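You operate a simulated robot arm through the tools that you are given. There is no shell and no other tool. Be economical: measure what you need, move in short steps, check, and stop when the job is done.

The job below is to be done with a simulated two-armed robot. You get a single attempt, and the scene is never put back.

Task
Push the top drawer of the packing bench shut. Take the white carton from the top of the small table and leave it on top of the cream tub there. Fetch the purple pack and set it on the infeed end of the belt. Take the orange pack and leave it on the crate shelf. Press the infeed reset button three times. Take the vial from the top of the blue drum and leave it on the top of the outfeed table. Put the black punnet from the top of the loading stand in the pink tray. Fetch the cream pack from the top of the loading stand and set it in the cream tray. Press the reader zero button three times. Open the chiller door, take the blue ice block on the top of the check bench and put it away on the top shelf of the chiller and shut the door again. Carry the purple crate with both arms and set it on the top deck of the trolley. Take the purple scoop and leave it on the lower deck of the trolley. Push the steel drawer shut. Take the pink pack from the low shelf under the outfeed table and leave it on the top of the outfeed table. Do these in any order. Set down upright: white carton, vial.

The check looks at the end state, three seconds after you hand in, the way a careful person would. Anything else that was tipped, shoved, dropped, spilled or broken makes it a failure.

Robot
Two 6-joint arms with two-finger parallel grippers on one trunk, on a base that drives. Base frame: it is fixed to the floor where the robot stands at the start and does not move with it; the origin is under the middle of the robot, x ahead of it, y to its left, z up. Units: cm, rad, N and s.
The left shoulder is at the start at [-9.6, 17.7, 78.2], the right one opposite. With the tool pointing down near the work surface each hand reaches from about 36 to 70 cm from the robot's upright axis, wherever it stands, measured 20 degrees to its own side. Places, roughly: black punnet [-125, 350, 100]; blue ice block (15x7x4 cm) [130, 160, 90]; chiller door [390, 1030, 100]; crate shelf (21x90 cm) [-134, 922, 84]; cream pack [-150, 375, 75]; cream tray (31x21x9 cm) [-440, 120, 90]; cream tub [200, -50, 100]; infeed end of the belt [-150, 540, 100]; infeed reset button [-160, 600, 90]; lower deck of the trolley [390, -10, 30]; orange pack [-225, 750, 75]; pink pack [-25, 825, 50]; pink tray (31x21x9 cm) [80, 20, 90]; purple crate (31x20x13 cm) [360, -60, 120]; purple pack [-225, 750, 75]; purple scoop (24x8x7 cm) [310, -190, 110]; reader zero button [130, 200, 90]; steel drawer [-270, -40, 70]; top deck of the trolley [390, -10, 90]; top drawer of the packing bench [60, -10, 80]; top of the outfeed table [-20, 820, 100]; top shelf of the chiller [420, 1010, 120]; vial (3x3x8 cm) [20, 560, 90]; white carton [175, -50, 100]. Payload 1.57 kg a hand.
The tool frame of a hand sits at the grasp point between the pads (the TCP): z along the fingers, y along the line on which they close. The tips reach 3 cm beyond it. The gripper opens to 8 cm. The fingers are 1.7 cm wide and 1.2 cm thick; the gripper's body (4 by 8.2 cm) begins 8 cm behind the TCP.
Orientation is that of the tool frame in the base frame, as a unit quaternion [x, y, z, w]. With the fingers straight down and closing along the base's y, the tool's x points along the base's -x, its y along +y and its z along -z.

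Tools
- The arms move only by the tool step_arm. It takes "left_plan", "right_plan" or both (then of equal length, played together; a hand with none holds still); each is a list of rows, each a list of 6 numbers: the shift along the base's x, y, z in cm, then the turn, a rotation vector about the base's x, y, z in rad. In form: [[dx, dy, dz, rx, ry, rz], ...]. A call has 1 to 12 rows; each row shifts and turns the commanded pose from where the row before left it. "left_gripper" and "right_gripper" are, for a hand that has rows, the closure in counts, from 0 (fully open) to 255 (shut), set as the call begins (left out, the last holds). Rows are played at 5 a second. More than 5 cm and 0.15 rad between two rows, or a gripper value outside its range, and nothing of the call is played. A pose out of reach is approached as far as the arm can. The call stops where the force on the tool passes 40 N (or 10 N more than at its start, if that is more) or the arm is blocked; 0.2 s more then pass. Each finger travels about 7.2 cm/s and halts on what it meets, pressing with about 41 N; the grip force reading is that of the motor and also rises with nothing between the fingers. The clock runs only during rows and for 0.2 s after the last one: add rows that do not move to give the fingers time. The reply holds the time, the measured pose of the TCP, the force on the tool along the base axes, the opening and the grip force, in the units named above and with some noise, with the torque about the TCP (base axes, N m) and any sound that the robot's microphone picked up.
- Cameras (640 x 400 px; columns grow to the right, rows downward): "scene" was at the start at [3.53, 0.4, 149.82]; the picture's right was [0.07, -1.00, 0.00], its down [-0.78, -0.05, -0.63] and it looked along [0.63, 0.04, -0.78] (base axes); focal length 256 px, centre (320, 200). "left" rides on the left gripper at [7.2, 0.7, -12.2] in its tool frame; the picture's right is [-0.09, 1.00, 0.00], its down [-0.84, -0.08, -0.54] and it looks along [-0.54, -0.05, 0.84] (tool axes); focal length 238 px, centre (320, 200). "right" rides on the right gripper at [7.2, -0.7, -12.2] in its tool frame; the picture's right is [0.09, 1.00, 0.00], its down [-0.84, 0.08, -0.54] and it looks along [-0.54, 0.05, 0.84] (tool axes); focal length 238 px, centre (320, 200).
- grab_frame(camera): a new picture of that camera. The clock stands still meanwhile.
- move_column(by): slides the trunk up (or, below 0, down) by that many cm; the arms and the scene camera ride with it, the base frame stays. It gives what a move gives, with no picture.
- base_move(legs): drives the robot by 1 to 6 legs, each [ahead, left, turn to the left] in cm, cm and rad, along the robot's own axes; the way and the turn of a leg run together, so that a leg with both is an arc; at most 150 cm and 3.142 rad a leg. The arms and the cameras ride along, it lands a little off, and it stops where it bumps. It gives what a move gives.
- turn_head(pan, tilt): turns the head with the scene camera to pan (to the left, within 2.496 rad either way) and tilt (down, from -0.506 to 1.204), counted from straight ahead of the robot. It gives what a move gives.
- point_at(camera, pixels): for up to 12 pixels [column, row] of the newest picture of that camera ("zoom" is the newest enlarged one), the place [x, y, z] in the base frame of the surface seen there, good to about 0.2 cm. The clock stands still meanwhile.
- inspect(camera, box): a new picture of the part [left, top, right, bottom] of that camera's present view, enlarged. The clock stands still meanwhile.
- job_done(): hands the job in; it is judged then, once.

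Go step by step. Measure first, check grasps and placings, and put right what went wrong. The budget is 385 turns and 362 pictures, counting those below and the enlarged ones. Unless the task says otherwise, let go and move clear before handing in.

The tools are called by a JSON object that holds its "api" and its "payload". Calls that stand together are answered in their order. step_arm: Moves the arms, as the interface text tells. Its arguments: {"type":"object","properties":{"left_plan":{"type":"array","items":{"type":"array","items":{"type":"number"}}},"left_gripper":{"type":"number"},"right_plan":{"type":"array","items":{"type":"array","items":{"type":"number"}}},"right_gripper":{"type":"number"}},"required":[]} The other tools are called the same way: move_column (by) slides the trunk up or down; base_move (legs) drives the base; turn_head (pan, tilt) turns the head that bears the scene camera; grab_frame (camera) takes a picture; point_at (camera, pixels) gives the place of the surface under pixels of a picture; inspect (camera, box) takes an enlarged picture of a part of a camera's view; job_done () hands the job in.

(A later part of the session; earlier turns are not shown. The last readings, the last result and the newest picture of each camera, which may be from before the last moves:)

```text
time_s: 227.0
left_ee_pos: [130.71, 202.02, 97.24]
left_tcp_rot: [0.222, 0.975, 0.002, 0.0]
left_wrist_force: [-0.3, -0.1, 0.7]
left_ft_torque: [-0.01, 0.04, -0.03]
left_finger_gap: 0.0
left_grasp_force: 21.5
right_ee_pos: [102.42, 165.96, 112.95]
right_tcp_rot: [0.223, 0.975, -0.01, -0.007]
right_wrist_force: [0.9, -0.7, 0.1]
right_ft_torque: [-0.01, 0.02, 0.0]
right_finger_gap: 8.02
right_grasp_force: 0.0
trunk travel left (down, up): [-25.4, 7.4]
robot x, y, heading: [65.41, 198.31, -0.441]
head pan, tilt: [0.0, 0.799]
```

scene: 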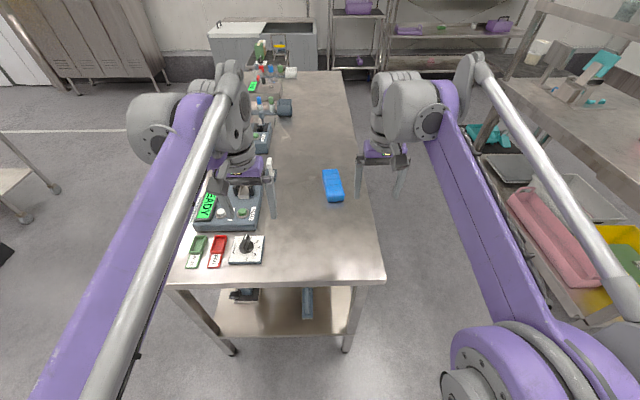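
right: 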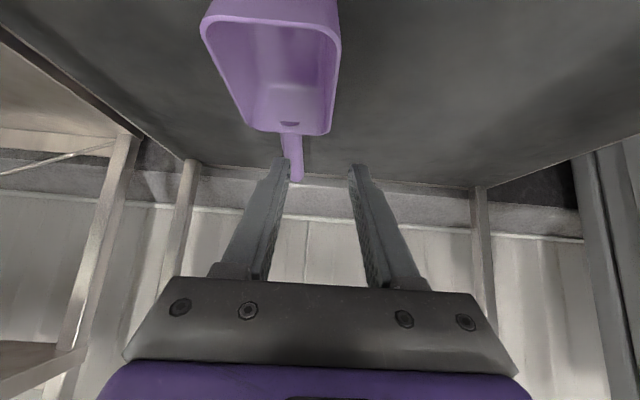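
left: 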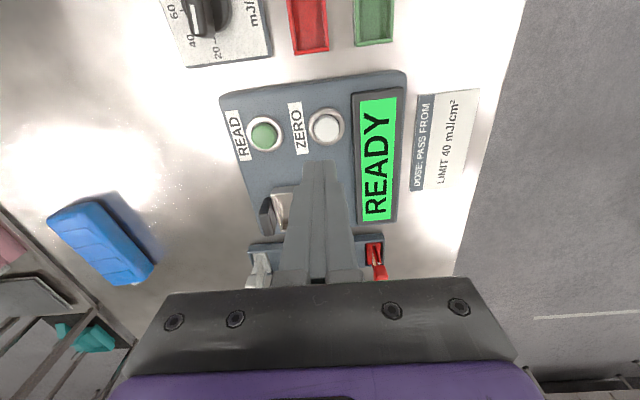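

Second click heard. Third press.

{"api": "step_arm", "payload": {"left_plan": [[0, 0, -0.8, 0, 0, 0], [0, 0, -0.4, 0, 0, 0], [0, 0, -0.35, 0, 0, 0], [0, 0, 0, 0, 0, 0]]}}

{"api": "step_arm", "payload": {"left_plan": [[0, 0, 2, 0, 0, 0], [0, 0, 4, 0, 0, 0], [-2, 0, 4, 0, 0, 0], [-4, -1, 2, 0, 0, 0], [-4.5, -1, 2, 0, 0, 0], [-4.5, 0, 0, 0, 0, 0], [-4.5, 0, 0, 0, 0, 0]]}}

{"api": "inspect", "payload": {"camera": "scene", "box": [170, 160, 394, 300]}}

```text
time_s: 228.0
left_ee_pos: [130.62, 202.0, 95.74]
left_tcp_rot: [0.221, 0.975, 0.002, 0.001]
left_wrist_force: [-0.5, 2.1, 1.9]
left_ft_torque: [0.07, 0.0, 0.0]
left_finger_gap: 0.01
left_grasp_force: 21.1
right_ee_pos: [102.39, 166.0, 112.94]
right_tcp_rot: [0.223, 0.975, -0.009, -0.007]
right_wrist_force: [0.1, -0.1, 0.4]
right_ft_torque: [0.01, 0.03, -0.01]
right_finger_gap: 7.97
right_grasp_force: 0.1
trunk travel left (down, up): [-25.4, 7.4]
robot x, y, heading: [65.64, 198.16, -0.444]
head pan, tilt: [0.0, 0.799]
```

```text
refused: row 5 steps farther than a row can; nothing moved
```

```text
2.86 times, centred on (282, 230) of scene
```

zoom: 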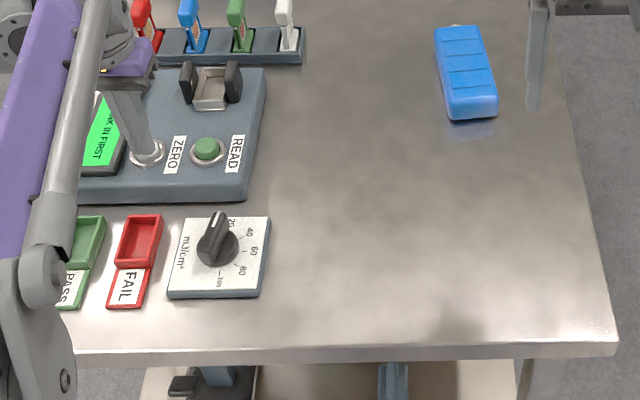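

No click heard on the third yet; pressing slightly deeper.

{"api": "step_arm", "payload": {"left_plan": [[0, 0, -0.15, 0, 0, 0], [0, 0, 0, 0, 0, 0]]}}

```text
time_s: 228.6
left_ee_pos: [130.74, 201.9, 95.67]
left_tcp_rot: [0.221, 0.975, 0.002, 0.0]
left_wrist_force: [-1.1, 1.1, 3.2]
left_ft_torque: [0.05, 0.01, 0.01]
left_finger_gap: 0.02
left_grasp_force: 21.1
right_ee_pos: [102.35, 165.95, 112.94]
right_tcp_rot: [0.223, 0.975, -0.01, -0.008]
right_wrist_force: [0.6, 0.3, 1.2]
right_ft_torque: [0.01, -0.02, -0.01]
right_finger_gap: 8.01
right_grasp_force: 0.1
trunk travel left (down, up): [-25.4, 7.4]
robot x, y, heading: [65.19, 198.35, -0.44]
head pan, tilt: [0.0, 0.799]
heard: click
```

Third click. Lifting clear and checking the display.

{"api": "step_arm", "payload": {"left_plan": [[0, 0, 2, 0, 0, 0], [0, 0, 4, 0, 0, 0], [-2, 0, 4, 0, 0, 0], [-4, -1, 2, 0, 0, 0], [-4, -1, 2, 0, 0, 0], [-4.5, 0, 0, 0, 0, 0], [-4.5, 0, 0, 0, 0, 0]]}}

{"api": "inspect", "payload": {"camera": "scene", "box": [170, 160, 394, 300]}}

{"api": "grab_frame", "payload": {"camera": "left"}}

```text
time_s: 230.2
left_ee_pos: [111.61, 200.21, 109.48]
left_tcp_rot: [0.223, 0.975, 0.001, 0.001]
left_wrist_force: [0.4, 0.4, 0.0]
left_ft_torque: [0.02, -0.05, -0.01]
left_finger_gap: 0.0
left_grasp_force: 21.8
right_ee_pos: [102.24, 165.96, 112.95]
right_tcp_rot: [0.223, 0.975, -0.009, -0.008]
right_wrist_force: [0.1, -0.9, -0.6]
right_ft_torque: [0.02, -0.02, -0.03]
right_finger_gap: 7.98
right_grasp_force: 0.0
trunk travel left (down, up): [-25.4, 7.4]
robot x, y, heading: [65.57, 198.16, -0.448]
head pan, tilt: [0.0, 0.799]
```

```text
2.86 times, centred on (282, 230) of scene
```

zoom: 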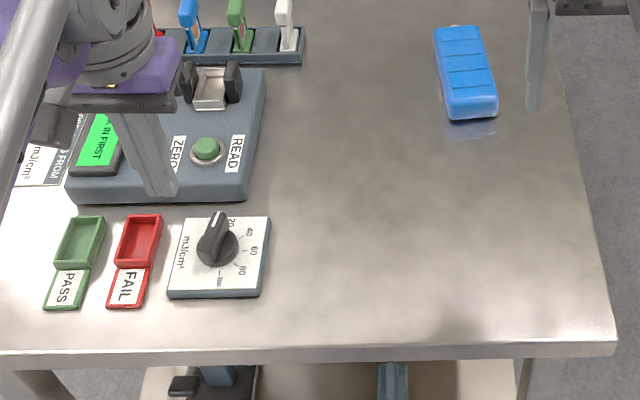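

```text
277 pictures are left
```

left: 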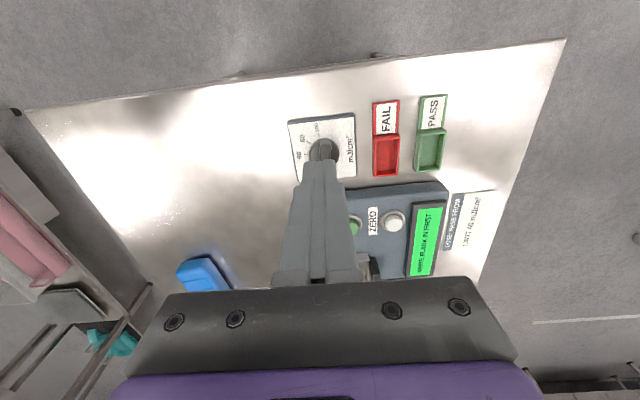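

ZERO done three times. Now the ice block (centre ≈ (131.7,160.6), axis along −0.42 rad): tilting the right hand ~49° and moving above it.

{"api": "step_arm", "payload": {"right_plan": [[3, -0.6, 0, -0.061, -0.128, 0], [3, -0.6, 0, -0.061, -0.128, 0], [3, -0.6, 0, -0.061, -0.128, 0], [3, -0.6, 0, -0.061, -0.128, 0], [3, -0.6, -1, -0.061, -0.128, 0], [3, -0.6, -2, -0.061, -0.128, 0], [3, -0.6, -3, 0, 0, 0], [3, -0.5, -3, 0, 0, 0], [3, -0.3, -3, 0, 0, 0], [1.4, 0, -3, 0, 0, 0]]}}

{"api": "grab_frame", "payload": {"camera": "right"}}

{"api": "inspect", "payload": {"camera": "scene", "box": [230, 140, 454, 280]}}

```text
time_s: 232.4
left_ee_pos: [111.86, 200.04, 109.39]
left_tcp_rot: [0.221, 0.975, 0.002, 0.0]
left_wrist_force: [0.0, 0.0, 0.1]
left_ft_torque: [0.03, -0.04, 0.02]
left_finger_gap: 0.0
left_grasp_force: 21.4
right_ee_pos: [131.15, 161.07, 98.03]
right_tcp_rot: [0.206, 0.89, -0.098, 0.395]
right_wrist_force: [0.2, 0.2, 0.1]
right_ft_torque: [0.0, -0.01, -0.01]
right_finger_gap: 8.01
right_grasp_force: 0.1
trunk travel left (down, up): [-25.4, 7.4]
robot x, y, heading: [65.7, 198.16, -0.444]
head pan, tilt: [0.0, 0.799]
```

```text
276 pictures are left
```

right: 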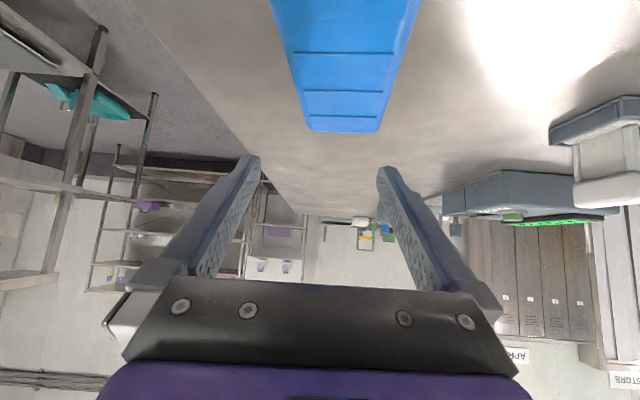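

```text
2.86 times, centred on (342, 210) of scene
```

zoom: 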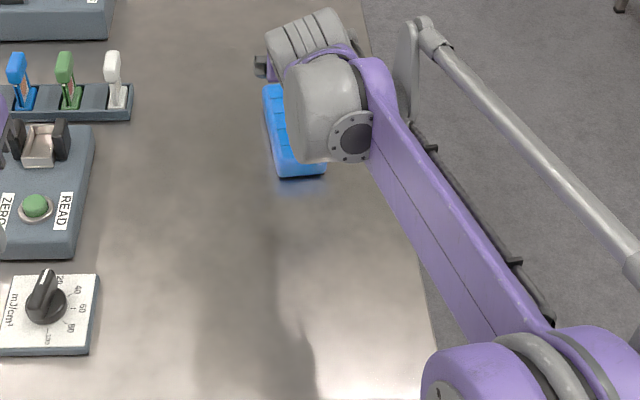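

{"api": "point_at", "payload": {"camera": "right", "pixels": [[312, 128], [378, 130], [345, 60], [290, 40], [405, 40], [345, 128], [345, 5]]}}

```text
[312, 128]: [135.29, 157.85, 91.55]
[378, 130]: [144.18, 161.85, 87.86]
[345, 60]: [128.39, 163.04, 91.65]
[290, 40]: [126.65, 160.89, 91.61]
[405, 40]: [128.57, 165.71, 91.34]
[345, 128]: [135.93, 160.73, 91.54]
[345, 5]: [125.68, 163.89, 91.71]
```

{"api": "step_arm", "payload": {"right_plan": [[-1.3, 0.95, 0, 0, 0, 0.07], [-1.3, 0.95, 0, 0, 0, 0.07], [0, 0, -2.5, 0, 0, 0], [0, 0, -2.5, 0, 0, 0]]}}

{"api": "grab_frame", "payload": {"camera": "right"}}

```text
time_s: 233.4
left_ee_pos: [111.74, 200.07, 109.27]
left_tcp_rot: [0.222, 0.975, 0.002, 0.001]
left_wrist_force: [-0.3, 0.2, -0.4]
left_ft_torque: [-0.02, 0.02, 0.0]
left_finger_gap: 0.0
left_grasp_force: 20.8
right_ee_pos: [128.31, 162.78, 92.97]
right_tcp_rot: [0.145, 0.901, -0.071, 0.402]
right_wrist_force: [0.5, 0.9, 0.4]
right_ft_torque: [0.02, 0.02, -0.02]
right_finger_gap: 8.0
right_grasp_force: 0.0
trunk travel left (down, up): [-25.4, 7.4]
robot x, y, heading: [65.63, 198.5, -0.443]
head pan, tilt: [0.0, 0.799]
```

```text
274 pictures are left
```

right: 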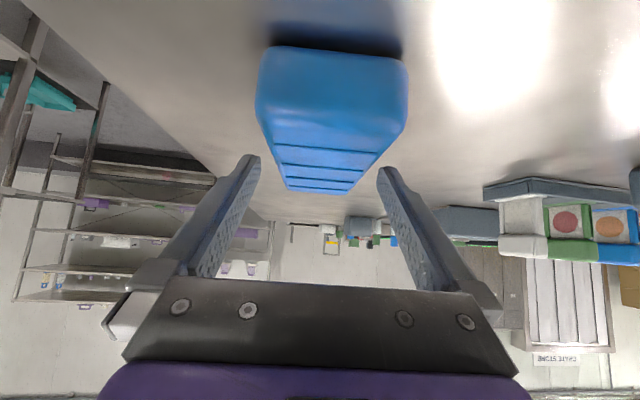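

{"api": "step_arm", "payload": {"right_plan": [[0.15, 0.45, 0, 0, 0, 0.02], [0, 0, -1, 0, 0, 0], [0, 0, -0.9, 0, 0, 0]]}}

{"api": "grab_frame", "payload": {"camera": "right"}}

```text
time_s: 234.2
left_ee_pos: [111.89, 200.07, 109.26]
left_tcp_rot: [0.221, 0.975, 0.002, 0.0]
left_wrist_force: [-0.5, -0.5, 0.1]
left_ft_torque: [0.0, -0.01, 0.02]
left_finger_gap: 0.0
left_grasp_force: 21.5
right_ee_pos: [128.3, 163.26, 91.14]
right_tcp_rot: [0.136, 0.903, -0.067, 0.403]
right_wrist_force: [0.4, 0.4, -0.2]
right_ft_torque: [0.02, -0.01, 0.0]
right_finger_gap: 8.0
right_grasp_force: 0.1
trunk travel left (down, up): [-25.4, 7.4]
robot x, y, heading: [65.3, 198.27, -0.447]
head pan, tilt: [0.0, 0.799]
```

```text
273 pictures are left
```

right: 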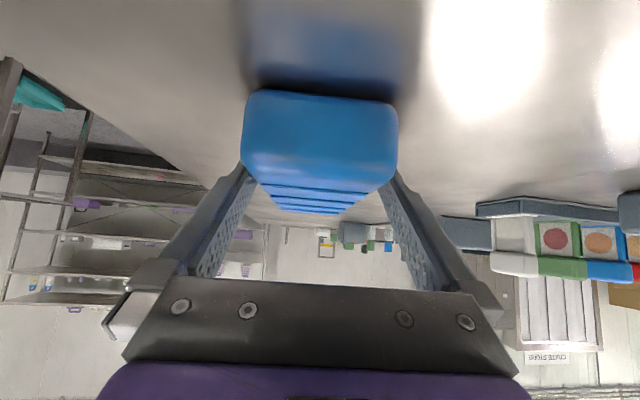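

Centred. Closing and lifting.

{"api": "step_arm", "payload": {"right_plan": [[0, 0, 0, 0, 0, 0], [0, 0, 0, 0, 0, 0], [0, 0, 0, 0, 0, 0]], "right_gripper": 255}}

{"api": "step_arm", "payload": {"right_plan": [[0, 0, 2, 0, 0, 0], [0, 0, 3, 0, 0, 0], [0, 0, 4, 0, 0, 0], [0, 0, 4, 0, 0, 0], [-4, 1.9, 2, 0, 0, 0], [-4, 1.9, 2, 0, 0, 0], [-4, 1.9, 0, 0, 0, 0]]}}

{"api": "grab_frame", "payload": {"camera": "right"}}

```text
time_s: 235.0
left_ee_pos: [111.64, 200.14, 109.43]
left_tcp_rot: [0.221, 0.975, 0.002, 0.001]
left_wrist_force: [0.3, 0.1, 0.1]
left_ft_torque: [-0.02, 0.02, -0.01]
left_finger_gap: 0.01
left_grasp_force: 21.4
right_ee_pos: [128.33, 163.32, 91.11]
right_tcp_rot: [0.136, 0.903, -0.067, 0.402]
right_wrist_force: [-0.2, -1.1, 0.3]
right_ft_torque: [-0.06, -0.17, -0.11]
right_finger_gap: 6.35
right_grasp_force: 41.1
trunk travel left (down, up): [-25.4, 7.4]
robot x, y, heading: [65.06, 198.5, -0.446]
head pan, tilt: [0.0, 0.799]
```

```text
time_s: 236.6
left_ee_pos: [111.83, 200.19, 109.5]
left_tcp_rot: [0.221, 0.975, 0.001, 0.001]
left_wrist_force: [-0.6, 0.2, -0.7]
left_ft_torque: [0.0, -0.04, 0.0]
left_finger_gap: 0.0
left_grasp_force: 21.1
right_ee_pos: [116.17, 168.99, 108.08]
right_tcp_rot: [0.137, 0.903, -0.067, 0.403]
right_wrist_force: [-0.8, 0.7, -2.8]
right_ft_torque: [0.06, 0.05, 0.0]
right_finger_gap: 6.36
right_grasp_force: 41.1
trunk travel left (down, up): [-25.4, 7.4]
robot x, y, heading: [65.18, 198.59, -0.442]
head pan, tilt: [0.0, 0.799]
```

```text
272 pictures are left
```

right: 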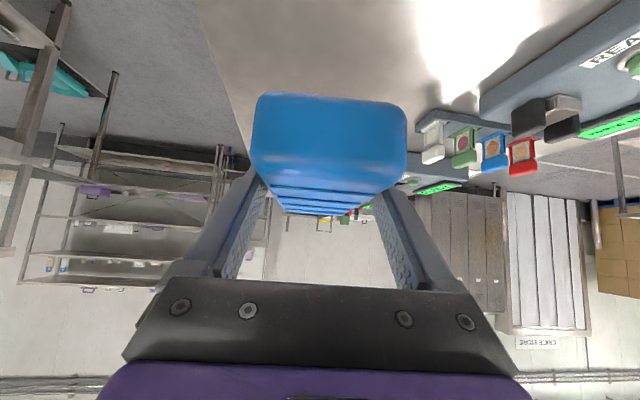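

Ice held (gap 6.36). Surveying the route to the chiller.

{"api": "base_move", "payload": {"legs": [[-35, 0, 0], [0, 0, 1.6]]}}

{"api": "turn_head", "payload": {"pan": 0.0, "tilt": 0.25}}

{"api": "grab_frame", "payload": {"camera": "scene"}}

{"api": "point_at", "payload": {"camera": "scene", "pixels": [[320, 260], [320, 200], [320, 170], [400, 200], [450, 200], [250, 200], [200, 200], [280, 150], [350, 150], [420, 150], [500, 160], [150, 180]]}}

```text
time_s: 242.7
left_ee_pos: [31.15, 259.88, 109.36]
left_tcp_rot: [-0.541, 0.841, 0.0, -0.001]
left_wrist_force: [-0.4, -0.2, 0.1]
left_ft_torque: [-0.04, 0.02, -0.02]
left_finger_gap: 0.0
left_grasp_force: 21.1
right_ee_pos: [62.3, 265.03, 108.03]
right_tcp_rot: [-0.549, 0.73, 0.24, 0.329]
right_wrist_force: [0.1, 0.2, -3.7]
right_ft_torque: [-0.07, 0.01, 0.02]
right_finger_gap: 6.39
right_grasp_force: 40.8
trunk travel left (down, up): [-25.4, 7.4]
robot x, y, heading: [33.49, 213.56, 1.146]
head pan, tilt: [0.0, 0.799]
```

```text
time_s: 243.7
left_ee_pos: [31.16, 259.79, 109.37]
left_tcp_rot: [-0.541, 0.841, 0.001, 0.0]
left_wrist_force: [-0.7, -0.3, -0.6]
left_ft_torque: [0.04, -0.03, -0.03]
left_finger_gap: 0.01
left_grasp_force: 21.4
right_ee_pos: [62.16, 264.98, 107.98]
right_tcp_rot: [-0.55, 0.729, 0.241, 0.329]
right_wrist_force: [0.0, -0.5, -2.5]
right_ft_torque: [-0.05, 0.03, -0.01]
right_finger_gap: 6.39
right_grasp_force: 41.3
trunk travel left (down, up): [-25.4, 7.4]
robot x, y, heading: [33.65, 213.42, 1.146]
head pan, tilt: [0.0, 0.25]
```

```text
271 pictures are left
```

scene: 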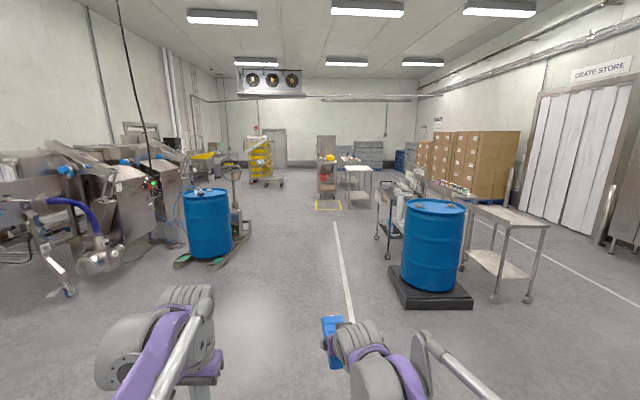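

```text
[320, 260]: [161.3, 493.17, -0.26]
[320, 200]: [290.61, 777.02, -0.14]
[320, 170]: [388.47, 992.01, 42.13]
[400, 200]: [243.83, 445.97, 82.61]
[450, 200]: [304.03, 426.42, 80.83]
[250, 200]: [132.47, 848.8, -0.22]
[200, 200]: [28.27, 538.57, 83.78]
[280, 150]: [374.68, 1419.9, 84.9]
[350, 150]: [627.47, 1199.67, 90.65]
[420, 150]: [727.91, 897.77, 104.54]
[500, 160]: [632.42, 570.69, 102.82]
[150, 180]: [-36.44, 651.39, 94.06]
```

Straight path toward the chiller looks clear. Driving 4×150 cm.

{"api": "base_move", "payload": {"legs": [[150, 0, 0], [150, 0, 0], [150, 0, 0], [120, 0, 0]]}}

{"api": "grab_frame", "payload": {"camera": "scene"}}

```text
time_s: 270.6
left_ee_pos: [277.79, 767.93, 109.38]
left_tcp_rot: [-0.531, 0.847, 0.002, 0.0]
left_wrist_force: [0.0, -0.1, -0.1]
left_ft_torque: [0.05, 0.0, 0.03]
left_finger_gap: 0.02
left_grasp_force: 21.5
right_ee_pos: [309.15, 772.27, 107.95]
right_tcp_rot: [-0.541, 0.736, 0.236, 0.332]
right_wrist_force: [0.4, -0.2, -2.9]
right_ft_torque: [-0.06, 0.0, 0.05]
right_finger_gap: 6.37
right_grasp_force: 40.8
trunk travel left (down, up): [-25.4, 7.4]
robot x, y, heading: [279.14, 721.38, 1.124]
head pan, tilt: [0.0, 0.25]
```

```text
270 pictures are left
```

scene: 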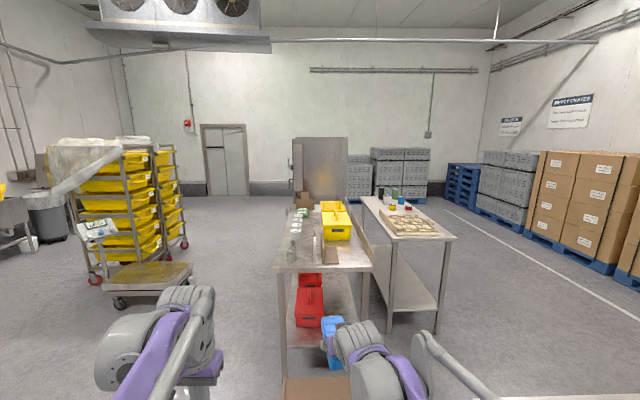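

{"api": "point_at", "payload": {"camera": "scene", "pixels": [[320, 150], [295, 165], [345, 165], [320, 205], [280, 265], [370, 265], [345, 215], [430, 225], [375, 200], [330, 385], [450, 240], [190, 265]]}}

{"api": "inspect", "payload": {"camera": "scene", "box": [250, 110, 410, 240]}}

```text
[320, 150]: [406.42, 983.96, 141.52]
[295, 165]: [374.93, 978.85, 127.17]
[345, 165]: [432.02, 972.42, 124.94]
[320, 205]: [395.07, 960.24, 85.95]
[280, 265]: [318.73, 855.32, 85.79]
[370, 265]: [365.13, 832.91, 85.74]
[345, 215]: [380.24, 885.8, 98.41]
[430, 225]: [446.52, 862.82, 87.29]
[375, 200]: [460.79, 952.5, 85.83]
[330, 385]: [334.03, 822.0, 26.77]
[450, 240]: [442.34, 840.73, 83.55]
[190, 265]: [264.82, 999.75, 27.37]
```

```text
3.08 times, centred on (330, 175) of scene
```

zoom: 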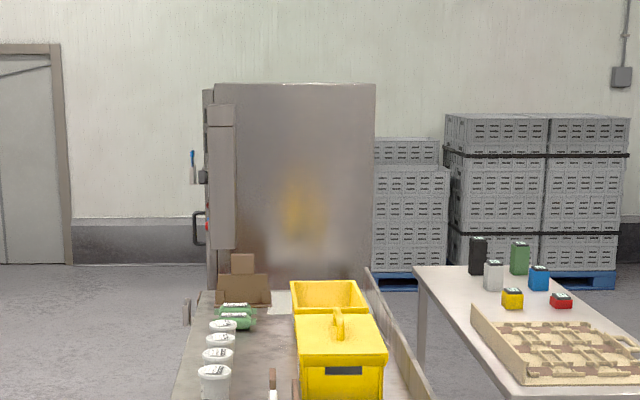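

{"api": "point_at", "payload": {"camera": "scene", "pixels": [[185, 290], [120, 300], [192, 268], [185, 245], [230, 260], [250, 300], [240, 220], [150, 262], [278, 380], [290, 190], [210, 200], [300, 210]]}}

{"api": "inspect", "payload": {"camera": "scene", "box": [60, 120, 300, 320]}}

```text
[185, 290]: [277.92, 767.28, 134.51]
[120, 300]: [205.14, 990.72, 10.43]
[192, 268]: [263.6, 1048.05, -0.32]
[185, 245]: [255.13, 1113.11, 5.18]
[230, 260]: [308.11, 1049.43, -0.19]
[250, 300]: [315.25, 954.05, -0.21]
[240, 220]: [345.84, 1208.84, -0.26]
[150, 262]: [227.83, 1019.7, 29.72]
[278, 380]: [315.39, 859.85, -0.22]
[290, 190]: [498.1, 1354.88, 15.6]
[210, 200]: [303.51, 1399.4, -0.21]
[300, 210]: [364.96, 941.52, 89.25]
```

```text
2.00 times, centred on (180, 220) of scene
```

zoom: 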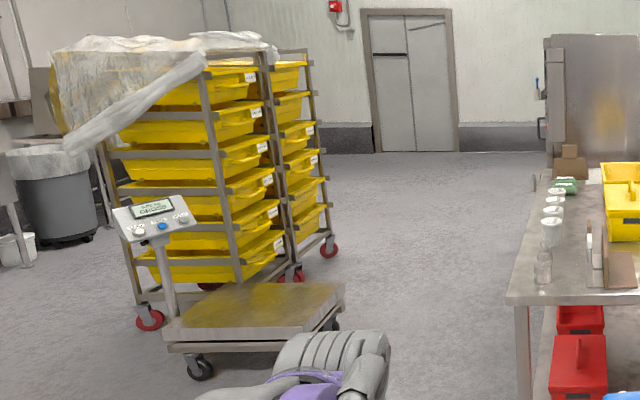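

The chiller door faces left (handle at enlarged (195,225) earlier). Passage between cart and table is about 108 cm; driving through its middle.

{"api": "base_move", "payload": {"legs": [[0, 73, 0.02], [100, 0, 0], [100, 0, 0]]}}

{"api": "turn_head", "payload": {"pan": -0.5, "tilt": 0.3}}

{"api": "grab_frame", "payload": {"camera": "scene"}}

```text
time_s: 287.0
left_ee_pos: [297.96, 979.06, 109.34]
left_tcp_rot: [-0.529, 0.849, 0.002, 0.0]
left_wrist_force: [0.6, 0.0, -0.2]
left_ft_torque: [0.0, 0.02, 0.0]
left_finger_gap: 0.0
left_grasp_force: 21.3
right_ee_pos: [329.31, 983.3, 107.98]
right_tcp_rot: [-0.538, 0.737, 0.235, 0.333]
right_wrist_force: [0.8, -0.8, -3.1]
right_ft_torque: [-0.05, 0.02, -0.01]
right_finger_gap: 6.38
right_grasp_force: 41.1
trunk travel left (down, up): [-25.4, 7.4]
robot x, y, heading: [299.04, 932.69, 1.113]
head pan, tilt: [0.0, 0.25]
```

```text
time_s: 287.9
left_ee_pos: [297.96, 979.0, 109.27]
left_tcp_rot: [-0.529, 0.848, 0.001, -0.001]
left_wrist_force: [1.3, 1.4, -0.3]
left_ft_torque: [-0.02, -0.02, 0.02]
left_finger_gap: 0.01
left_grasp_force: 20.5
right_ee_pos: [329.17, 983.23, 108.14]
right_tcp_rot: [-0.538, 0.738, 0.236, 0.333]
right_wrist_force: [0.0, 1.0, -2.8]
right_ft_torque: [-0.05, 0.01, 0.0]
right_finger_gap: 6.38
right_grasp_force: 41.0
trunk travel left (down, up): [-25.4, 7.4]
robot x, y, heading: [299.27, 932.85, 1.115]
head pan, tilt: [-0.499, 0.3]
```

```text
267 pictures are left
```

scene: 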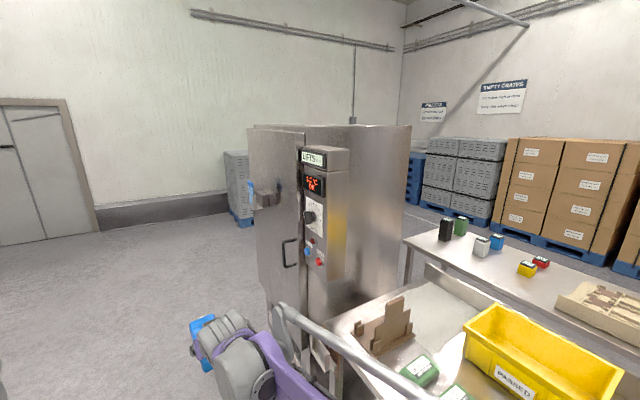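

{"api": "inspect", "payload": {"camera": "scene", "box": [230, 110, 430, 310]}}

{"api": "point_at", "payload": {"camera": "scene", "pixels": [[290, 252], [285, 265], [303, 240], [303, 150], [252, 140], [262, 240], [262, 195], [310, 160], [345, 200], [290, 190], [275, 300], [270, 205]]}}

```text
2.00 times, centred on (330, 210) of scene
```

zoom: 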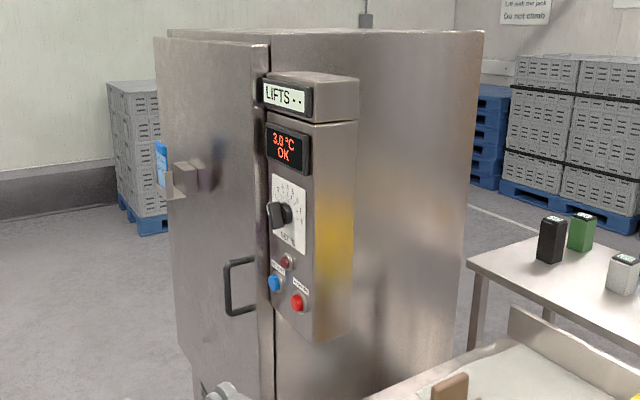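

```text
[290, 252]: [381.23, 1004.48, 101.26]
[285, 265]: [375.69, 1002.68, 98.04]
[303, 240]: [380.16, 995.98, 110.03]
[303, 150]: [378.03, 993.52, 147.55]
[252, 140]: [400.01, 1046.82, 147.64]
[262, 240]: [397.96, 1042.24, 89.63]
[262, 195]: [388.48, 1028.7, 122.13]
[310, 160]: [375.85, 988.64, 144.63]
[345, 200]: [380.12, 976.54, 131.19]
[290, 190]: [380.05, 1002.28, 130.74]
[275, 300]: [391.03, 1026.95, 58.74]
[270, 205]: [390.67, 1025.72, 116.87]
```

Door plane runs from hinge ≈(400,1047) to the handle edge (378,993); handle bar ≈(376,1003), z 93–106. I'll position the robot in front of the handle side, facing the door.

{"api": "base_move", "payload": {"legs": [[80, 0, 0.05], [0, 20, 0], [0, 0, -1.55]]}}

{"api": "turn_head", "payload": {"pan": 0.1, "tilt": 0.5}}

{"api": "grab_frame", "payload": {"camera": "scene"}}

```text
time_s: 297.0
left_ee_pos: [355.49, 1034.91, 109.39]
left_tcp_rot: [0.005, 1.0, 0.001, 0.001]
left_wrist_force: [0.0, 0.6, -0.3]
left_ft_torque: [0.05, -0.03, -0.03]
left_finger_gap: 0.0
left_grasp_force: 21.1
right_ee_pos: [372.59, 1009.0, 107.91]
right_tcp_rot: [-0.067, 0.912, 0.026, 0.403]
right_wrist_force: [-2.7, 2.4, -3.7]
right_ft_torque: [-0.03, 0.04, 0.21]
right_finger_gap: 6.41
right_grasp_force: 41.3
trunk travel left (down, up): [-25.4, 7.4]
robot x, y, heading: [313.52, 1013.62, -0.007]
head pan, tilt: [-0.499, 0.3]
stopped in leg 3: the force on the tool passed its limit at 51 N (the readings are from after the stop); the commanded pose is now the measured one
```

```text
time_s: 298.0
left_ee_pos: [355.51, 1034.87, 109.43]
left_tcp_rot: [0.004, 1.0, 0.002, 0.001]
left_wrist_force: [-0.1, 0.7, 0.3]
left_ft_torque: [0.02, 0.01, -0.04]
left_finger_gap: 0.0
left_grasp_force: 21.4
right_ee_pos: [372.5, 1009.08, 107.91]
right_tcp_rot: [-0.066, 0.912, 0.026, 0.404]
right_wrist_force: [-5.3, 3.4, -4.6]
right_ft_torque: [0.03, 0.21, 0.31]
right_finger_gap: 6.36
right_grasp_force: 41.0
trunk travel left (down, up): [-25.4, 7.4]
robot x, y, heading: [314.09, 1013.44, -0.011]
head pan, tilt: [0.099, 0.499]
```

```text
265 pictures are left
```

scene: 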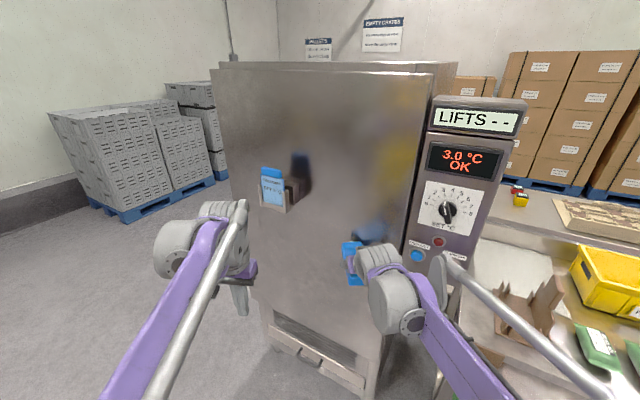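

The held ice touched the door/handle during the turn. Retracting the right arm straight back before finishing the turn.

{"api": "step_arm", "payload": {"right_plan": [[-3, 0, 0, 0, 0, 0], [-3, 0, 0, 0, 0, 0], [-3, -0.5, 0, 0, 0, 0], [-3, -1, 0, 0, 0, 0], [-3, -1, 0, 0, 0, 0]]}}

{"api": "base_move", "payload": {"legs": [[-6, 0, 0], [0, 0, -0.38]]}}

{"api": "turn_head", "payload": {"pan": 0.0, "tilt": 0.5}}

{"api": "grab_frame", "payload": {"camera": "scene"}}

{"api": "grab_frame", "payload": {"camera": "right"}}

```text
time_s: 299.2
left_ee_pos: [355.49, 1034.7, 109.37]
left_tcp_rot: [0.005, 1.0, 0.002, 0.001]
left_wrist_force: [0.5, 0.2, 0.5]
left_ft_torque: [0.01, 0.0, 0.03]
left_finger_gap: 0.0
left_grasp_force: 21.2
right_ee_pos: [357.31, 1006.48, 107.79]
right_tcp_rot: [-0.067, 0.912, 0.027, 0.404]
right_wrist_force: [-0.5, 0.2, -2.9]
right_ft_torque: [0.01, 0.08, -0.03]
right_finger_gap: 6.36
right_grasp_force: 40.8
trunk travel left (down, up): [-25.4, 7.4]
robot x, y, heading: [313.78, 1013.46, -0.013]
head pan, tilt: [0.099, 0.499]
```

```text
time_s: 301.3
left_ee_pos: [354.45, 1018.09, 109.35]
left_tcp_rot: [0.193, 0.981, 0.002, 0.0]
left_wrist_force: [0.2, -0.2, 0.0]
left_ft_torque: [0.0, 0.0, 0.01]
left_finger_gap: 0.0
left_grasp_force: 21.8
right_ee_pos: [345.74, 991.11, 107.72]
right_tcp_rot: [0.107, 0.908, -0.05, 0.402]
right_wrist_force: [0.3, -0.6, -3.7]
right_ft_torque: [0.02, 0.08, -0.02]
right_finger_gap: 6.37
right_grasp_force: 41.5
trunk travel left (down, up): [-25.4, 7.4]
robot x, y, heading: [308.5, 1013.69, -0.386]
head pan, tilt: [0.099, 0.499]
```

```text
time_s: 302.0
left_ee_pos: [354.46, 1017.91, 109.38]
left_tcp_rot: [0.193, 0.981, 0.001, 0.0]
left_wrist_force: [0.0, -0.4, 0.5]
left_ft_torque: [0.0, 0.0, 0.01]
left_finger_gap: 0.0
left_grasp_force: 21.4
right_ee_pos: [345.81, 991.13, 107.84]
right_tcp_rot: [0.107, 0.908, -0.051, 0.401]
right_wrist_force: [0.3, 0.1, -4.0]
right_ft_torque: [-0.02, 0.09, 0.0]
right_finger_gap: 6.36
right_grasp_force: 41.6
trunk travel left (down, up): [-25.4, 7.4]
robot x, y, heading: [308.06, 1013.45, -0.389]
head pan, tilt: [0.0, 0.499]
```

```text
264 pictures are left
```

scene: 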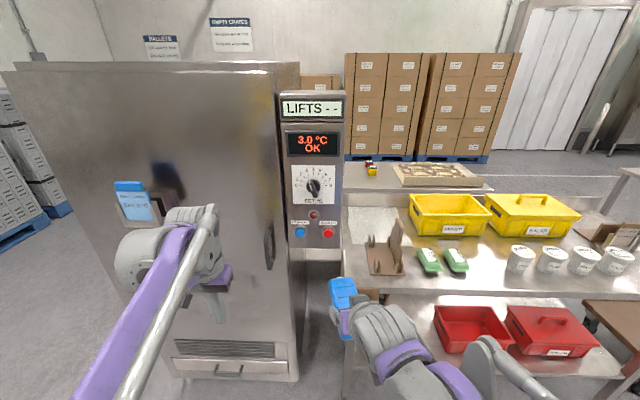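

```text
263 pictures are left
```

right: 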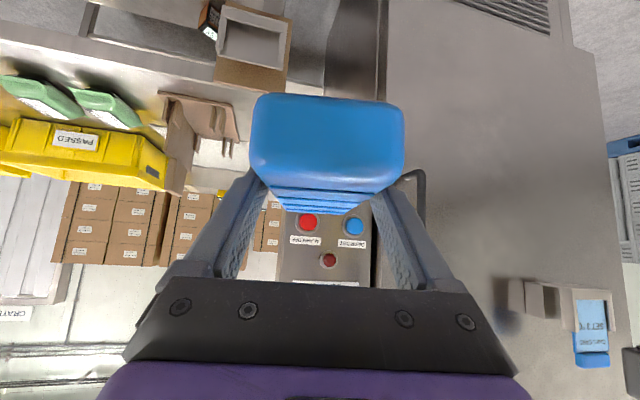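

{"api": "inspect", "payload": {"camera": "scene", "box": [200, 180, 330, 300]}}

{"api": "point_at", "payload": {"camera": "zoom", "pixels": [[340, 220], [340, 280], [330, 340], [325, 230], [355, 200], [340, 370], [300, 250], [410, 250]]}}

```text
3.33 times, centred on (265, 240) of scene
```

zoom: 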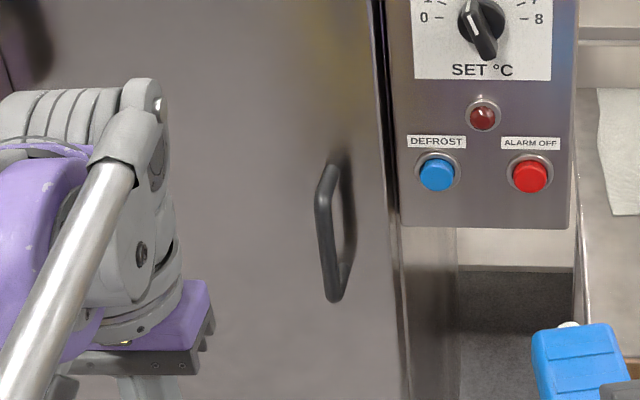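

```text
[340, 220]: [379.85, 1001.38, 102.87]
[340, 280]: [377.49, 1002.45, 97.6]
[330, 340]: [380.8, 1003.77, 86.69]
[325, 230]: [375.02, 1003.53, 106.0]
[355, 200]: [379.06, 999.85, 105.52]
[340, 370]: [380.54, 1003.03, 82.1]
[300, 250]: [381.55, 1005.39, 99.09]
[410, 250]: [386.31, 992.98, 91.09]
```

{"api": "step_arm", "payload": {"left_plan": [[0, 0, 0, -0.0561, -0.1369, 0], [0, 0, 0, -0.0561, -0.1369, 0], [0, 0, 0, -0.0561, -0.1369, 0], [0, 0, 0, -0.0561, -0.1369, 0], [0, -1, -0.7, -0.0561, -0.1369, 0], [1, -1.5, -0.7, -0.0561, -0.1369, 0], [2, -1.8, -0.8, -0.0561, -0.1369, 0], [2, -1.8, -0.8, -0.0561, -0.1369, 0], [2, -1.8, -0.8, -0.0561, -0.1369, 0], [2, -1.8, -0.8, -0.0561, -0.1369, 0], [2, -1.5, -0.8, 0, 0, 0]], "left_gripper": 0}}

{"api": "grab_frame", "payload": {"camera": "left"}}

{"api": "grab_frame", "payload": {"camera": "scene"}}

```text
time_s: 304.4
left_ee_pos: [364.16, 1007.62, 104.23]
left_tcp_rot: [0.154, 0.755, -0.127, 0.625]
left_wrist_force: [0.1, 0.0, 0.1]
left_ft_torque: [-0.05, -0.03, 0.02]
left_finger_gap: 8.02
left_grasp_force: 0.0
left hand out of reach, approached as far as the arm can: row 10
right_ee_pos: [345.81, 991.01, 107.68]
right_tcp_rot: [0.107, 0.908, -0.051, 0.401]
right_wrist_force: [0.0, -0.6, -3.8]
right_ft_torque: [0.01, 0.06, 0.0]
right_finger_gap: 6.35
right_grasp_force: 41.1
trunk travel left (down, up): [-25.4, 7.4]
robot x, y, heading: [308.46, 1014.12, -0.387]
head pan, tilt: [0.0, 0.499]
```

```text
261 pictures are left
```

left: 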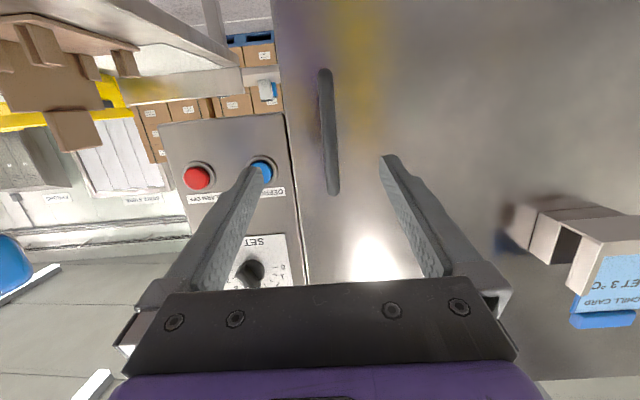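

```text
260 pictures are left
```

scene: 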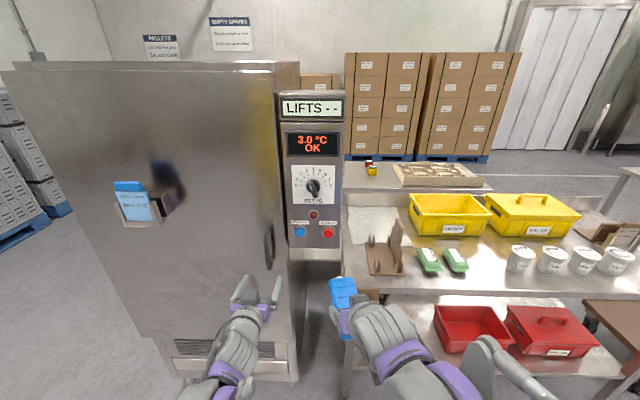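

{"api": "point_at", "payload": {"camera": "left", "pixels": [[326, 80], [330, 130], [333, 180], [355, 130]]}}

```text
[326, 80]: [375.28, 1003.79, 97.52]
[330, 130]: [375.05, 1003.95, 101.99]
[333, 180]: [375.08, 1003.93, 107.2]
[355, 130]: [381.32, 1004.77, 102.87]
```

{"api": "step_arm", "payload": {"left_plan": [[3.6, -1.2, -0.6, 0, 0, 0], [3.6, -1.2, -0.6, 0, 0, 0], [3.3, -1.1, -0.5, 0, 0, 0]]}}

{"api": "step_arm", "payload": {"left_plan": [[0, 0, 0, 0, 0, 0], [0, 0, 0, 0, 0, 0], [0, 0, 0, 0, 0, 0], [0, 0, 0, 0, 0, 0]], "left_gripper": 255}}

{"api": "grab_frame", "payload": {"camera": "left"}}

```text
time_s: 305.2
left_ee_pos: [374.62, 1004.22, 102.93]
left_tcp_rot: [0.153, 0.756, -0.127, 0.624]
left_wrist_force: [0.5, 0.0, -1.1]
left_ft_torque: [-0.01, -0.01, 0.03]
left_finger_gap: 7.97
left_grasp_force: 0.1
right_ee_pos: [345.84, 991.13, 107.68]
right_tcp_rot: [0.107, 0.908, -0.05, 0.401]
right_wrist_force: [0.4, 0.6, -3.2]
right_ft_torque: [0.01, 0.07, 0.0]
right_finger_gap: 6.37
right_grasp_force: 40.9
trunk travel left (down, up): [-25.4, 7.4]
robot x, y, heading: [308.07, 1014.08, -0.388]
head pan, tilt: [0.0, 0.499]
```

```text
time_s: 306.2
left_ee_pos: [374.5, 1004.24, 102.83]
left_tcp_rot: [0.154, 0.755, -0.127, 0.625]
left_wrist_force: [-0.6, -2.8, -0.9]
left_ft_torque: [-0.07, -0.16, -0.07]
left_finger_gap: 1.56
left_grasp_force: 30.9
right_ee_pos: [345.63, 991.07, 107.67]
right_tcp_rot: [0.107, 0.908, -0.051, 0.401]
right_wrist_force: [-0.2, -0.1, -3.1]
right_ft_torque: [-0.04, 0.06, 0.0]
right_finger_gap: 6.36
right_grasp_force: 40.9
trunk travel left (down, up): [-25.4, 7.4]
robot x, y, heading: [308.6, 1013.55, -0.386]
head pan, tilt: [0.0, 0.499]
```

```text
259 pictures are left
```

left: 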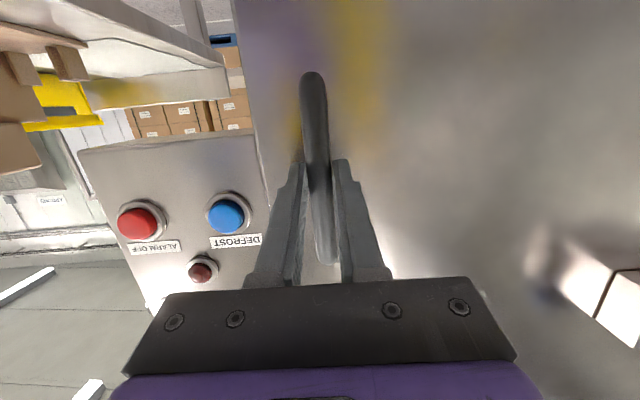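

Bar gripped (gap 1.56). Pulling along the door's arc.

{"api": "step_arm", "payload": {"left_plan": [[-3.41, 2.14, 0, 0, 0, -0.08], [-3.22, 2.4, 0, 0, 0, -0.08], [-3.01, 2.66, 0, 0, 0, -0.08]]}}

{"api": "grab_frame", "payload": {"camera": "scene"}}

```text
time_s: 306.6
left_ee_pos: [371.88, 1005.66, 102.1]
left_tcp_rot: [0.197, 0.76, -0.109, 0.61]
left_wrist_force: [-8.4, -14.2, 22.0]
left_ft_torque: [-0.85, -0.14, -0.16]
left_finger_gap: 1.7
left_grasp_force: 32.6
left hand out of reach, approached as far as the arm can: row 1
right_ee_pos: [345.45, 991.06, 107.81]
right_tcp_rot: [0.109, 0.908, -0.051, 0.401]
right_wrist_force: [0.0, 0.6, -2.4]
right_ft_torque: [0.04, 0.11, -0.02]
right_finger_gap: 6.34
right_grasp_force: 40.6
trunk travel left (down, up): [-25.4, 7.4]
robot x, y, heading: [308.18, 1013.53, -0.39]
head pan, tilt: [0.0, 0.499]
stopped in row 2 (left hand): the force on the tool passed its limit at 73 N (the readings are from after the stop); the commanded pose is now the measured one
```

```text
258 pictures are left
```

scene: 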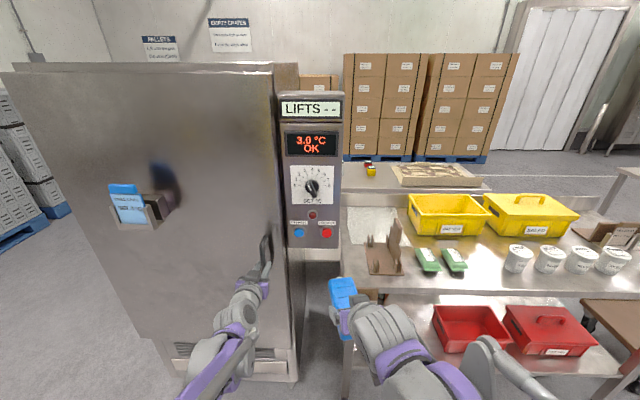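

The door has started opening (card shifted left). Continuing with smaller pulls and no yaw.

{"api": "step_arm", "payload": {"left_plan": [[-1.6, 1.0, 0.3, 0, 0, 0], [-1.6, 1.1, 0.2, 0, 0, 0], [-1.6, 1.1, 0, 0, 0, 0]]}}

{"api": "grab_frame", "payload": {"camera": "scene"}}

```text
time_s: 307.4
left_ee_pos: [367.23, 1009.01, 102.25]
left_tcp_rot: [0.199, 0.762, -0.108, 0.607]
left_wrist_force: [-15.4, -17.9, -23.7]
left_ft_torque: [-0.44, 0.49, -0.33]
left_finger_gap: 1.73
left_grasp_force: 32.3
right_ee_pos: [345.5, 990.84, 107.75]
right_tcp_rot: [0.109, 0.908, -0.05, 0.401]
right_wrist_force: [-0.7, -0.5, -2.3]
right_ft_torque: [0.01, 0.06, 0.0]
right_finger_gap: 6.4
right_grasp_force: 41.3
trunk travel left (down, up): [-25.4, 7.4]
robot x, y, heading: [308.21, 1013.84, -0.393]
head pan, tilt: [0.0, 0.499]
```

```text
257 pictures are left
```

scene: 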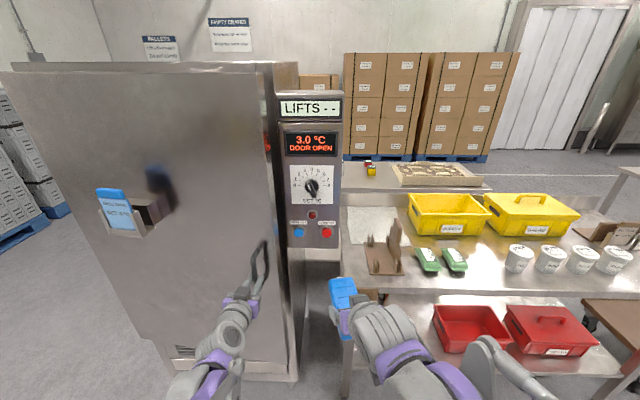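

DOOR OPEN shows on the panel. Continuing the arc.

{"api": "step_arm", "payload": {"left_plan": [[-2.19, 2.04, -0.4, 0, 0, -0.05], [-2.08, 2.16, 0, 0, 0, -0.05], [-1.95, 2.29, 0, 0, 0, -0.05], [-1.8, 2.38, 0, 0, 0, -0.05]]}}

{"api": "grab_frame", "payload": {"camera": "scene"}}

```text
time_s: 308.1
left_ee_pos: [362.47, 1013.01, 102.22]
left_tcp_rot: [0.239, 0.749, -0.147, 0.601]
left_wrist_force: [-9.8, -11.0, 23.2]
left_ft_torque: [-0.84, -0.03, -0.21]
left_finger_gap: 1.7
left_grasp_force: 32.0
right_ee_pos: [345.4, 991.0, 107.69]
right_tcp_rot: [0.109, 0.908, -0.05, 0.401]
right_wrist_force: [-0.3, 0.6, -2.9]
right_ft_torque: [0.04, 0.03, 0.0]
right_finger_gap: 6.38
right_grasp_force: 41.5
trunk travel left (down, up): [-25.4, 7.4]
robot x, y, heading: [308.15, 1013.46, -0.392]
head pan, tilt: [0.0, 0.499]
stopped in row 3 (left hand): the force on the tool passed its limit at 45 N (the readings are from after the stop); the commanded pose is now the measured one
```

```text
256 pictures are left
```

scene: 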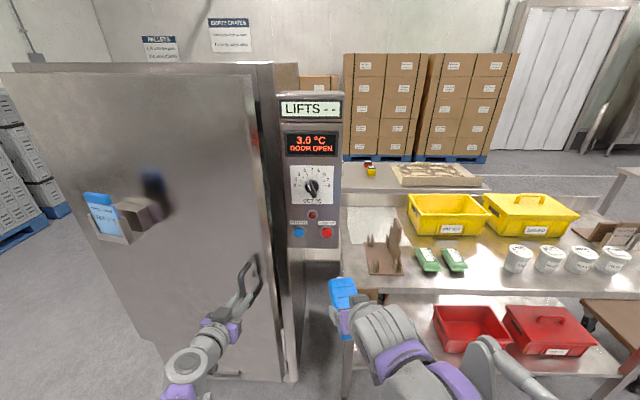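

{"api": "step_arm", "payload": {"left_plan": [[-1.4, 1.6, 0.2, 0, 0, -0.04], [-1.35, 1.65, 0.1, 0, 0, -0.04], [-1.3, 1.7, 0, 0, 0, -0.04], [-1.2, 1.75, 0, 0, 0, -0.04]]}}

{"api": "step_arm", "payload": {"left_plan": [[-1.1, 1.8, 0, 0, 0, -0.04], [-1.05, 1.8, 0, 0, 0, -0.04], [-1.0, 1.85, 0, 0, 0, -0.04], [-0.9, 1.9, 0, 0, 0, -0.04]]}}

{"api": "grab_frame", "payload": {"camera": "scene"}}

```text
time_s: 308.8
left_ee_pos: [359.28, 1016.41, 102.17]
left_tcp_rot: [0.278, 0.736, -0.176, 0.592]
left_wrist_force: [-9.3, -8.1, -5.8]
left_ft_torque: [-0.65, 0.29, -0.25]
left_finger_gap: 1.7
left_grasp_force: 32.0
right_ee_pos: [345.47, 990.98, 107.68]
right_tcp_rot: [0.109, 0.908, -0.051, 0.401]
right_wrist_force: [-0.6, -0.1, -2.4]
right_ft_torque: [0.0, 0.06, -0.04]
right_finger_gap: 6.37
right_grasp_force: 41.1
trunk travel left (down, up): [-25.4, 7.4]
robot x, y, heading: [308.04, 1013.59, -0.386]
head pan, tilt: [0.0, 0.499]
stopped in row 3 (left hand): the force on the tool passed its limit at 43 N (the readings are from after the stop); the commanded pose is now the measured one
```

```text
time_s: 309.4
left_ee_pos: [356.99, 1019.14, 102.24]
left_tcp_rot: [0.306, 0.724, -0.2, 0.584]
left_wrist_force: [-10.0, -8.3, 5.0]
left_ft_torque: [-1.02, -0.02, -0.3]
left_finger_gap: 1.65
left_grasp_force: 31.9
right_ee_pos: [345.46, 990.81, 107.72]
right_tcp_rot: [0.108, 0.908, -0.049, 0.401]
right_wrist_force: [-0.2, -0.2, -2.8]
right_ft_torque: [0.01, 0.1, -0.03]
right_finger_gap: 6.38
right_grasp_force: 41.4
trunk travel left (down, up): [-25.4, 7.4]
robot x, y, heading: [307.61, 1013.69, -0.393]
head pan, tilt: [0.0, 0.499]
stopped in row 2 (left hand): the force on the tool passed its limit at 44 N (the readings are from after the stop); the commanded pose is now the measured one
```

```text
255 pictures are left
```

scene: 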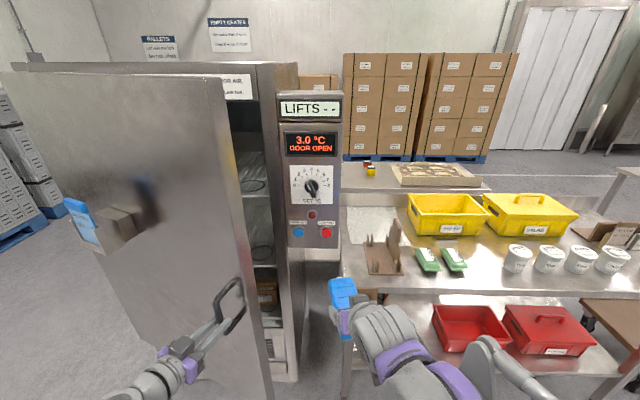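

Door is ~28° open. Checking the clearance behind me (cart) before swinging it further.

{"api": "turn_head", "payload": {"pan": 2.4, "tilt": 0.7}}

{"api": "grab_frame", "payload": {"camera": "scene"}}

{"api": "turn_head", "payload": {"pan": -2.4, "tilt": 0.7}}

{"api": "grab_frame", "payload": {"camera": "scene"}}

```text
time_s: 311.6
left_ee_pos: [356.96, 1019.17, 102.3]
left_tcp_rot: [0.306, 0.725, -0.196, 0.584]
left_wrist_force: [-16.9, -14.0, 1.8]
left_ft_torque: [-0.51, 0.45, -0.29]
left_finger_gap: 1.67
left_grasp_force: 31.9
right_ee_pos: [345.26, 990.7, 107.8]
right_tcp_rot: [0.11, 0.908, -0.051, 0.402]
right_wrist_force: [0.3, 0.1, -2.9]
right_ft_torque: [-0.02, 0.1, -0.01]
right_finger_gap: 6.4
right_grasp_force: 40.8
trunk travel left (down, up): [-25.4, 7.4]
robot x, y, heading: [307.64, 1013.52, -0.391]
head pan, tilt: [2.4, 0.7]
```

```text
254 pictures are left
```

scene: 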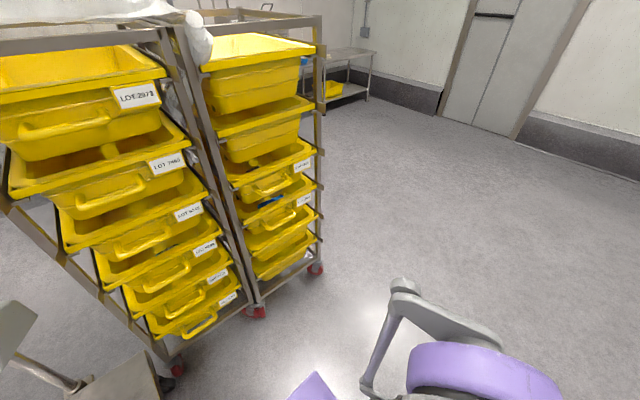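

```text
time_s: 315.4
left_ee_pos: [357.01, 1019.25, 102.18]
left_tcp_rot: [0.307, 0.725, -0.197, 0.584]
left_wrist_force: [-17.4, -14.2, -0.6]
left_ft_torque: [-0.49, 0.45, -0.3]
left_finger_gap: 1.68
left_grasp_force: 31.7
right_ee_pos: [345.3, 990.81, 107.69]
right_tcp_rot: [0.109, 0.907, -0.051, 0.403]
right_wrist_force: [0.2, 0.4, -2.4]
right_ft_torque: [-0.04, 0.08, 0.01]
right_finger_gap: 6.36
right_grasp_force: 41.1
trunk travel left (down, up): [-25.4, 7.4]
robot x, y, heading: [308.07, 1013.24, -0.389]
head pan, tilt: [-2.4, 0.7]
```

```text
253 pictures are left
```

scene: 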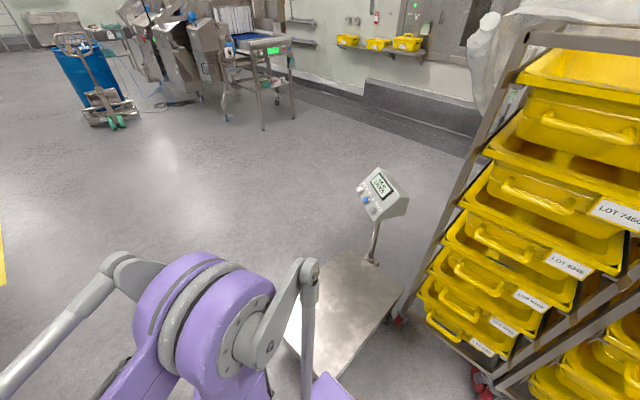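

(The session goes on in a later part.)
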